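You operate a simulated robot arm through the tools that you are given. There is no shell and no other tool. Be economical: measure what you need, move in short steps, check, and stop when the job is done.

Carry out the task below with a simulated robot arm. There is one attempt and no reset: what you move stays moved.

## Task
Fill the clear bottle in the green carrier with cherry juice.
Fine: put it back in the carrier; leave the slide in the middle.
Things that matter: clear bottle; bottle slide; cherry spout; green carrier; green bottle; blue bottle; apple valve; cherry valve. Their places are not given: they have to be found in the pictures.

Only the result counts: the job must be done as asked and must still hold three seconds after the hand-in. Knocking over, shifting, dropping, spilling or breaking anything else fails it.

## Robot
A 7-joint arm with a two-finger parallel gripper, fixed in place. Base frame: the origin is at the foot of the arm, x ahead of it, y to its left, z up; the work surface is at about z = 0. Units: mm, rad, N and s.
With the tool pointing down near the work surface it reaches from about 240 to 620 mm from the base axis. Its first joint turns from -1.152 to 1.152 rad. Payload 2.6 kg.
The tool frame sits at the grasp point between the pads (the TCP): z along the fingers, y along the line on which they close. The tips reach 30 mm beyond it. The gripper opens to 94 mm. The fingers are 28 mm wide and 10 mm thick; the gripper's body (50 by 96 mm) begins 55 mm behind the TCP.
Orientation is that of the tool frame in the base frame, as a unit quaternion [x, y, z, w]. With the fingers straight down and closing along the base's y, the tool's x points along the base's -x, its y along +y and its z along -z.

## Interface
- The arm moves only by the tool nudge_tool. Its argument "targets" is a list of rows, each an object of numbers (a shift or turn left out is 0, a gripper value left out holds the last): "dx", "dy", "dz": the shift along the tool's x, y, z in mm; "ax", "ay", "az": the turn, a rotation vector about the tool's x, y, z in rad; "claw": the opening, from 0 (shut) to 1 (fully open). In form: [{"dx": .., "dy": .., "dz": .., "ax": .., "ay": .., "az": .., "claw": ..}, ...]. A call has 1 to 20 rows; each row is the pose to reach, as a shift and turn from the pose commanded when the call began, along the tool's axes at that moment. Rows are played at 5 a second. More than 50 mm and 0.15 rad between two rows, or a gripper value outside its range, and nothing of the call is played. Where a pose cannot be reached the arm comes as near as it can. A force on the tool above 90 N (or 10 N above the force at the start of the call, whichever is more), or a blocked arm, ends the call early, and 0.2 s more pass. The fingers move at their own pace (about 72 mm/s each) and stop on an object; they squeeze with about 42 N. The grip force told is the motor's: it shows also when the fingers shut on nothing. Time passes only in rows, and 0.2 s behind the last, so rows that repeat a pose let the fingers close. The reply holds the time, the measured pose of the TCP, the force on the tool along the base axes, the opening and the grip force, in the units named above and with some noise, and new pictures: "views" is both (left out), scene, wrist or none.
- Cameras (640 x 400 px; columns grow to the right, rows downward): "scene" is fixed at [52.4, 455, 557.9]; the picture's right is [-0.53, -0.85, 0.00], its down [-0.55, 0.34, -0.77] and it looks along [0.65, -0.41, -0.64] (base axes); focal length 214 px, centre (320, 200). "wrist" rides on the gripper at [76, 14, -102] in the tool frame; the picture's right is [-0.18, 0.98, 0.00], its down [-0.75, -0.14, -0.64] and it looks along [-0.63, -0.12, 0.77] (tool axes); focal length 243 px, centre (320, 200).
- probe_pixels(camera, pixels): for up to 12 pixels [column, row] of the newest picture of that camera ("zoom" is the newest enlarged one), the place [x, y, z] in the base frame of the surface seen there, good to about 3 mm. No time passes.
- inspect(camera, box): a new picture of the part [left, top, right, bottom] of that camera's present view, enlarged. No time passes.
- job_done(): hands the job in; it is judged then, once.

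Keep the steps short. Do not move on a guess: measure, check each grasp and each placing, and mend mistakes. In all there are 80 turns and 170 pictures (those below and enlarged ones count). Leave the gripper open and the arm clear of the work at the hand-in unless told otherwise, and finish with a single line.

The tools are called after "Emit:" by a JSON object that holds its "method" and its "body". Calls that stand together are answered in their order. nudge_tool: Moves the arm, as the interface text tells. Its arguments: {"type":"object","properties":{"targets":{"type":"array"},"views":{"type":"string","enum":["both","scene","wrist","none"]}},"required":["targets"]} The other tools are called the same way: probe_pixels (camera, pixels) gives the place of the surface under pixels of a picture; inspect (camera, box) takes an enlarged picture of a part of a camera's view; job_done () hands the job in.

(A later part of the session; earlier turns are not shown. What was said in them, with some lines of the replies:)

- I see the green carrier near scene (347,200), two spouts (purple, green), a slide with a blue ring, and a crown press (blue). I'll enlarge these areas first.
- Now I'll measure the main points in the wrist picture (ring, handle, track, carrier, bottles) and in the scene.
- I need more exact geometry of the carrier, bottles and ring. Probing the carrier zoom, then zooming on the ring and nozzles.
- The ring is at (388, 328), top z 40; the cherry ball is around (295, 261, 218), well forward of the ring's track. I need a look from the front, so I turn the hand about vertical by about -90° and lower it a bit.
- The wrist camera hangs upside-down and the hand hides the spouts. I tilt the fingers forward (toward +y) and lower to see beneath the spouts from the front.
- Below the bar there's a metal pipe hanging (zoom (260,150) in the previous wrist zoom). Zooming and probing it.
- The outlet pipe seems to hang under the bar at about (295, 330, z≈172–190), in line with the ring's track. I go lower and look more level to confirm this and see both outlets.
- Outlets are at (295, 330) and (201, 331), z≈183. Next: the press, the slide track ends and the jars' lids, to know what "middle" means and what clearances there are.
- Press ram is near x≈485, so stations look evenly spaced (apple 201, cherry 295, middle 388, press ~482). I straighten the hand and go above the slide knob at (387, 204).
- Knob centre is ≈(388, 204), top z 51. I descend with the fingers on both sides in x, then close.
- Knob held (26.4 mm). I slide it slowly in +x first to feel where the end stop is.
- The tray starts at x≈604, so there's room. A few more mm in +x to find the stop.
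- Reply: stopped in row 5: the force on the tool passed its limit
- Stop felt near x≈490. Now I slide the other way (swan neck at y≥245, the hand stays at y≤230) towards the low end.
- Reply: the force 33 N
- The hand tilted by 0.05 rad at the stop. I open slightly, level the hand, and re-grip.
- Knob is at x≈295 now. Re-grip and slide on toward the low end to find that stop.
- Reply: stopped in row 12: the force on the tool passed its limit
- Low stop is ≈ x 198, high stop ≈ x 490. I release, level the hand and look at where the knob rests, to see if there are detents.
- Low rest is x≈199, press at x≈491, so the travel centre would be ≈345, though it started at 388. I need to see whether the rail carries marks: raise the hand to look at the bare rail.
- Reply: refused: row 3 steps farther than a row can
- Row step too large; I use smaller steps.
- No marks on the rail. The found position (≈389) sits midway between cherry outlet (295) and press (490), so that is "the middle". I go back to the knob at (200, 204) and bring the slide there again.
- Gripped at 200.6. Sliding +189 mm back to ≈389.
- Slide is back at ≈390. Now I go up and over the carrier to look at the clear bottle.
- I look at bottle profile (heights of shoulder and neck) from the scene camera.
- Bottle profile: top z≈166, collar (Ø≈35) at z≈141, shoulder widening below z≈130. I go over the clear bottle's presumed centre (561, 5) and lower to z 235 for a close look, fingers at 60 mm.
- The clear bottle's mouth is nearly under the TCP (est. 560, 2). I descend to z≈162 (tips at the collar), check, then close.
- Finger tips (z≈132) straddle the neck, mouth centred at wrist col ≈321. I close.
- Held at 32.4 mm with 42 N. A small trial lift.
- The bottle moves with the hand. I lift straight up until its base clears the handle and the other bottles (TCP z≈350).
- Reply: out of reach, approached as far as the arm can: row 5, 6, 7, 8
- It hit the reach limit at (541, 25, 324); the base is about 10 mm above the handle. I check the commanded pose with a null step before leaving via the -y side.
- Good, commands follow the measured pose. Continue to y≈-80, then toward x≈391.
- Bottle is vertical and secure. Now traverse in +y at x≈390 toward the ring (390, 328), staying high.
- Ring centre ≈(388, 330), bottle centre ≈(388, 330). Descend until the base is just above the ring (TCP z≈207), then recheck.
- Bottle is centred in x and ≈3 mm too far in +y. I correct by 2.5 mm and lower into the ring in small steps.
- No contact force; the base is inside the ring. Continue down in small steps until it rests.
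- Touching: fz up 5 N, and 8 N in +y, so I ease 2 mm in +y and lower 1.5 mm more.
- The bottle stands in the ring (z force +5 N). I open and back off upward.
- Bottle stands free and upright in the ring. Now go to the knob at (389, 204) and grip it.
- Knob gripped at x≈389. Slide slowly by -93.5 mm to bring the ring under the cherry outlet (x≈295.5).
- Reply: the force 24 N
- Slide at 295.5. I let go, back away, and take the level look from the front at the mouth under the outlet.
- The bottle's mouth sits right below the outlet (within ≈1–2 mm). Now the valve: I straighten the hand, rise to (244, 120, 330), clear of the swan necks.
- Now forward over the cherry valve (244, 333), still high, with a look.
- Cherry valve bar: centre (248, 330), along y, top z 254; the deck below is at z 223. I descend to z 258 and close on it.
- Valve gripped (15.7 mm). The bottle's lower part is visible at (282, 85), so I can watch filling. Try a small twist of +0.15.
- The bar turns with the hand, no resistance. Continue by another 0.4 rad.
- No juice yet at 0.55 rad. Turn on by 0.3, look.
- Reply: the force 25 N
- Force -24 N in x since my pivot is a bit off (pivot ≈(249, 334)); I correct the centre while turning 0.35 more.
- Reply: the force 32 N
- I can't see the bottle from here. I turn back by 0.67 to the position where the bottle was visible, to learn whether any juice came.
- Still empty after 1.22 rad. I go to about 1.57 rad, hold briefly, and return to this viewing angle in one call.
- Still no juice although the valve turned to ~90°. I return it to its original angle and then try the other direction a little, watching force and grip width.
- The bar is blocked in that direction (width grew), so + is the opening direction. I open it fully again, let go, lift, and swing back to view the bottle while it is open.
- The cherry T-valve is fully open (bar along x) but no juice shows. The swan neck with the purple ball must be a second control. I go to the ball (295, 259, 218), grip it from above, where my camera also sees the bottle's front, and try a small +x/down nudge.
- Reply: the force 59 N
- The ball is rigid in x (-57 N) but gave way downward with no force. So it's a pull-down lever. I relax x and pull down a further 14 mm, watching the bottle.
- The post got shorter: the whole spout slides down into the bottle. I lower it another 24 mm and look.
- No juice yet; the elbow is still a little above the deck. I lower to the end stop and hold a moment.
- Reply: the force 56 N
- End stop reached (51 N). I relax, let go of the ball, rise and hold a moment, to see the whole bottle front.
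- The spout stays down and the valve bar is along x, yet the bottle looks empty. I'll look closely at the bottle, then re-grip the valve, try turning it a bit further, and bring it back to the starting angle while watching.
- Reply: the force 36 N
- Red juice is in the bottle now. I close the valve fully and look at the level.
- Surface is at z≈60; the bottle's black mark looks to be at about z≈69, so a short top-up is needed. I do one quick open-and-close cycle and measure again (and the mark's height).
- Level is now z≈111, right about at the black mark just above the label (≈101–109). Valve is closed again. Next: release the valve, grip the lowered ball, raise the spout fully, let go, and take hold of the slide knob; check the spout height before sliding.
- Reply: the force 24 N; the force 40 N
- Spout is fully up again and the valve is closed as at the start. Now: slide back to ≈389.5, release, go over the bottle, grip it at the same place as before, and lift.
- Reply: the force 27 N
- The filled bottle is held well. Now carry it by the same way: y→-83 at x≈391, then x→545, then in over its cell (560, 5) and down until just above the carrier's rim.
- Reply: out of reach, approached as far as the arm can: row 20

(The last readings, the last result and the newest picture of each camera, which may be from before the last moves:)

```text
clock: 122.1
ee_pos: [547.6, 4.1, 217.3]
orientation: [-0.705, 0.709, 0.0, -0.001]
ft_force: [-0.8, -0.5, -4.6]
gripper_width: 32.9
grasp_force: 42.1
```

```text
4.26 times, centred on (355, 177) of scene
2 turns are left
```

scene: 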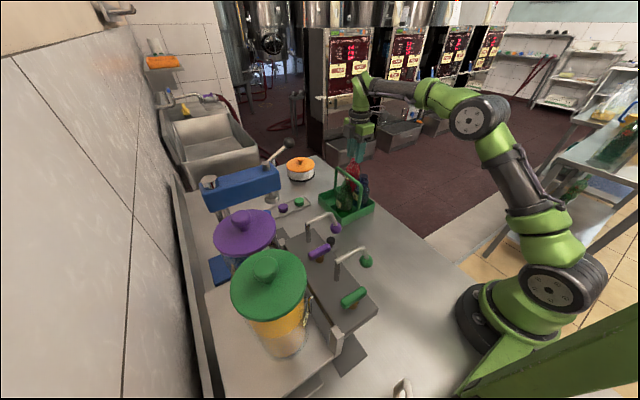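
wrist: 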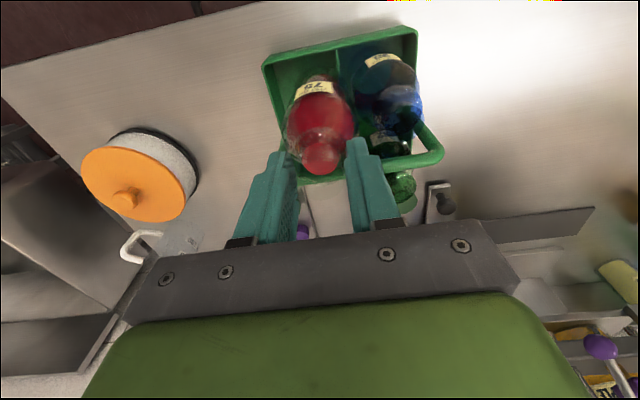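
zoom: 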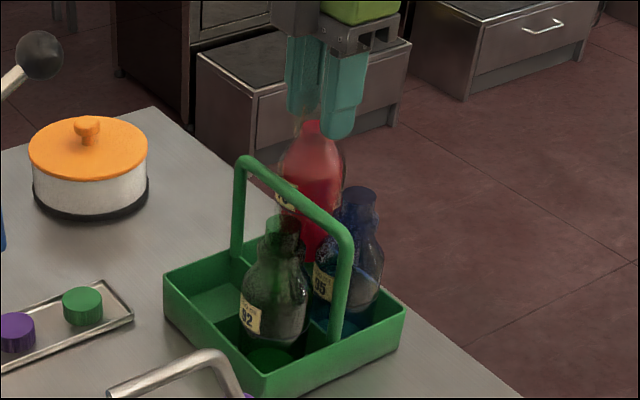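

Only x is short (547.6; the cell needs 560). I shift +12 mm in x and 1.5 mm in y, lower to the floor (TCP z≈163.5), open, and rise clear.

Emit:
{"method": "nudge_tool", "body": {"targets": [{"dy": -6, "dx": -0.7}, {"dy": -12, "dx": -1.5}, {"dy": -12, "dx": -1.5}, {"dy": -12, "dx": -1.5, "dz": 10}, {"dy": -12, "dx": -1.5, "dz": 20}, {"dy": -12, "dx": -1.5, "dz": 30}, {"dy": -12, "dx": -1.5, "dz": 39}, {"dy": -12, "dx": -1.5, "dz": 46}, {"dy": -12, "dx": -1.5, "dz": 51}, {"dy": -12, "dx": -1.5, "dz": 53.5}, {"dy": -12, "dx": -1.5, "dz": 53.5}], "views": "none"}}

Emit:
{"method": "nudge_tool", "body": {"targets": [{"claw": 0.4}, {"claw": 0.5}, {"claw": 0.6}, {"claw": 0.66}, {"claw": 0.66}, {"dz": -12}, {"dz": -30}, {"dz": -55}, {"dz": -80}, {"dz": -100}, {"dz": -105, "dx": 20, "dy": 10}, {"dz": -105, "dx": 50, "dy": 20}, {"dz": -105, "dx": 80, "dy": 40}, {"dz": -105, "dx": 100, "dy": 70}, {"dz": -105, "dx": 110, "dy": 100}, {"dz": -105, "dx": 110, "dy": 130, "claw": 1}, {"dz": -105, "dx": 110, "dy": 160}, {"dz": -105, "dx": 110, "dy": 160}], "views": "both"}}

Emit:
{"method": "inspect", "body": {"camera": "scene", "box": [260, 150, 400, 264]}}

```text
clock: 124.5
ee_pos: [561.3, 6.3, 163.2]
orientation: [-0.706, 0.708, -0.001, -0.001]
ft_force: [-0.1, 0.2, -3.4]
gripper_width: 32.7
grasp_force: 42.2
```

```text
clock: 128.3
ee_pos: [399.1, -102.5, 267.3]
orientation: [-0.705, 0.709, 0.0, -0.001]
ft_force: [0.7, -1.0, -0.5]
gripper_width: 94.1
grasp_force: 0.1
```

scene: 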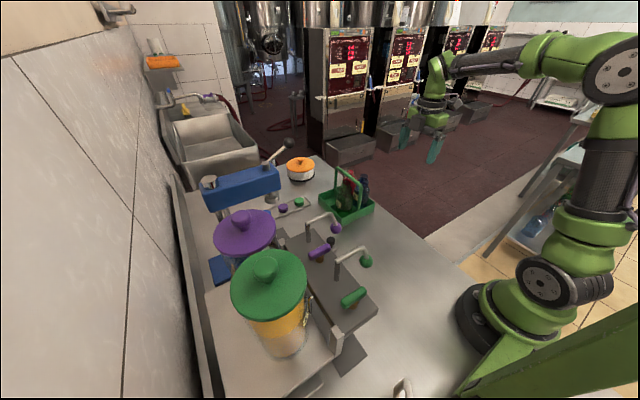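
wrist: 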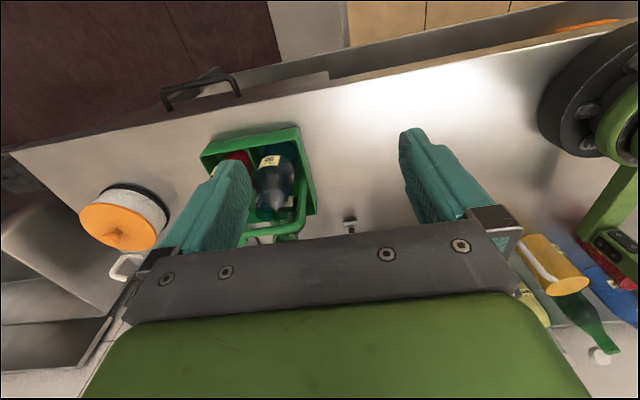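

```text
3.51 times, centred on (330, 207) of scene
1 turns are left
```

zoom: 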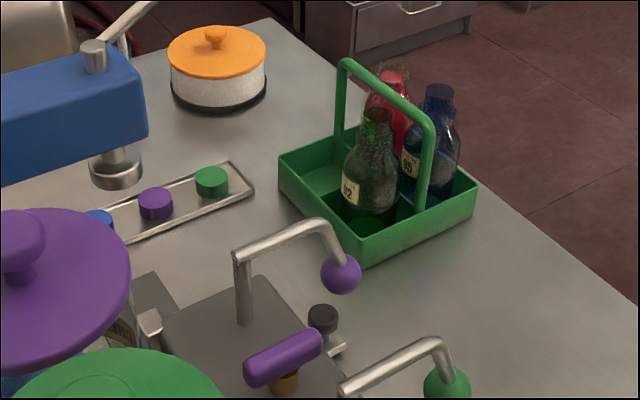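

The filled bottle stands upright in its cell and the other two bottles look undisturbed. The cherry valve is shut, the spout is up, the slide is at about x = 390, and the open gripper is clear, so I hand in now.

Emit:
{"method": "job_done", "body": {}}

```text
The job is handed in.
```

The clear bottle holds cherry juice to about its black mark and is back in the green carrier; the slide is at x ≈ 390, where I found it, which I took as "the middle" because the rail has no marks (the centre of its travel is nearer x ≈ 345).
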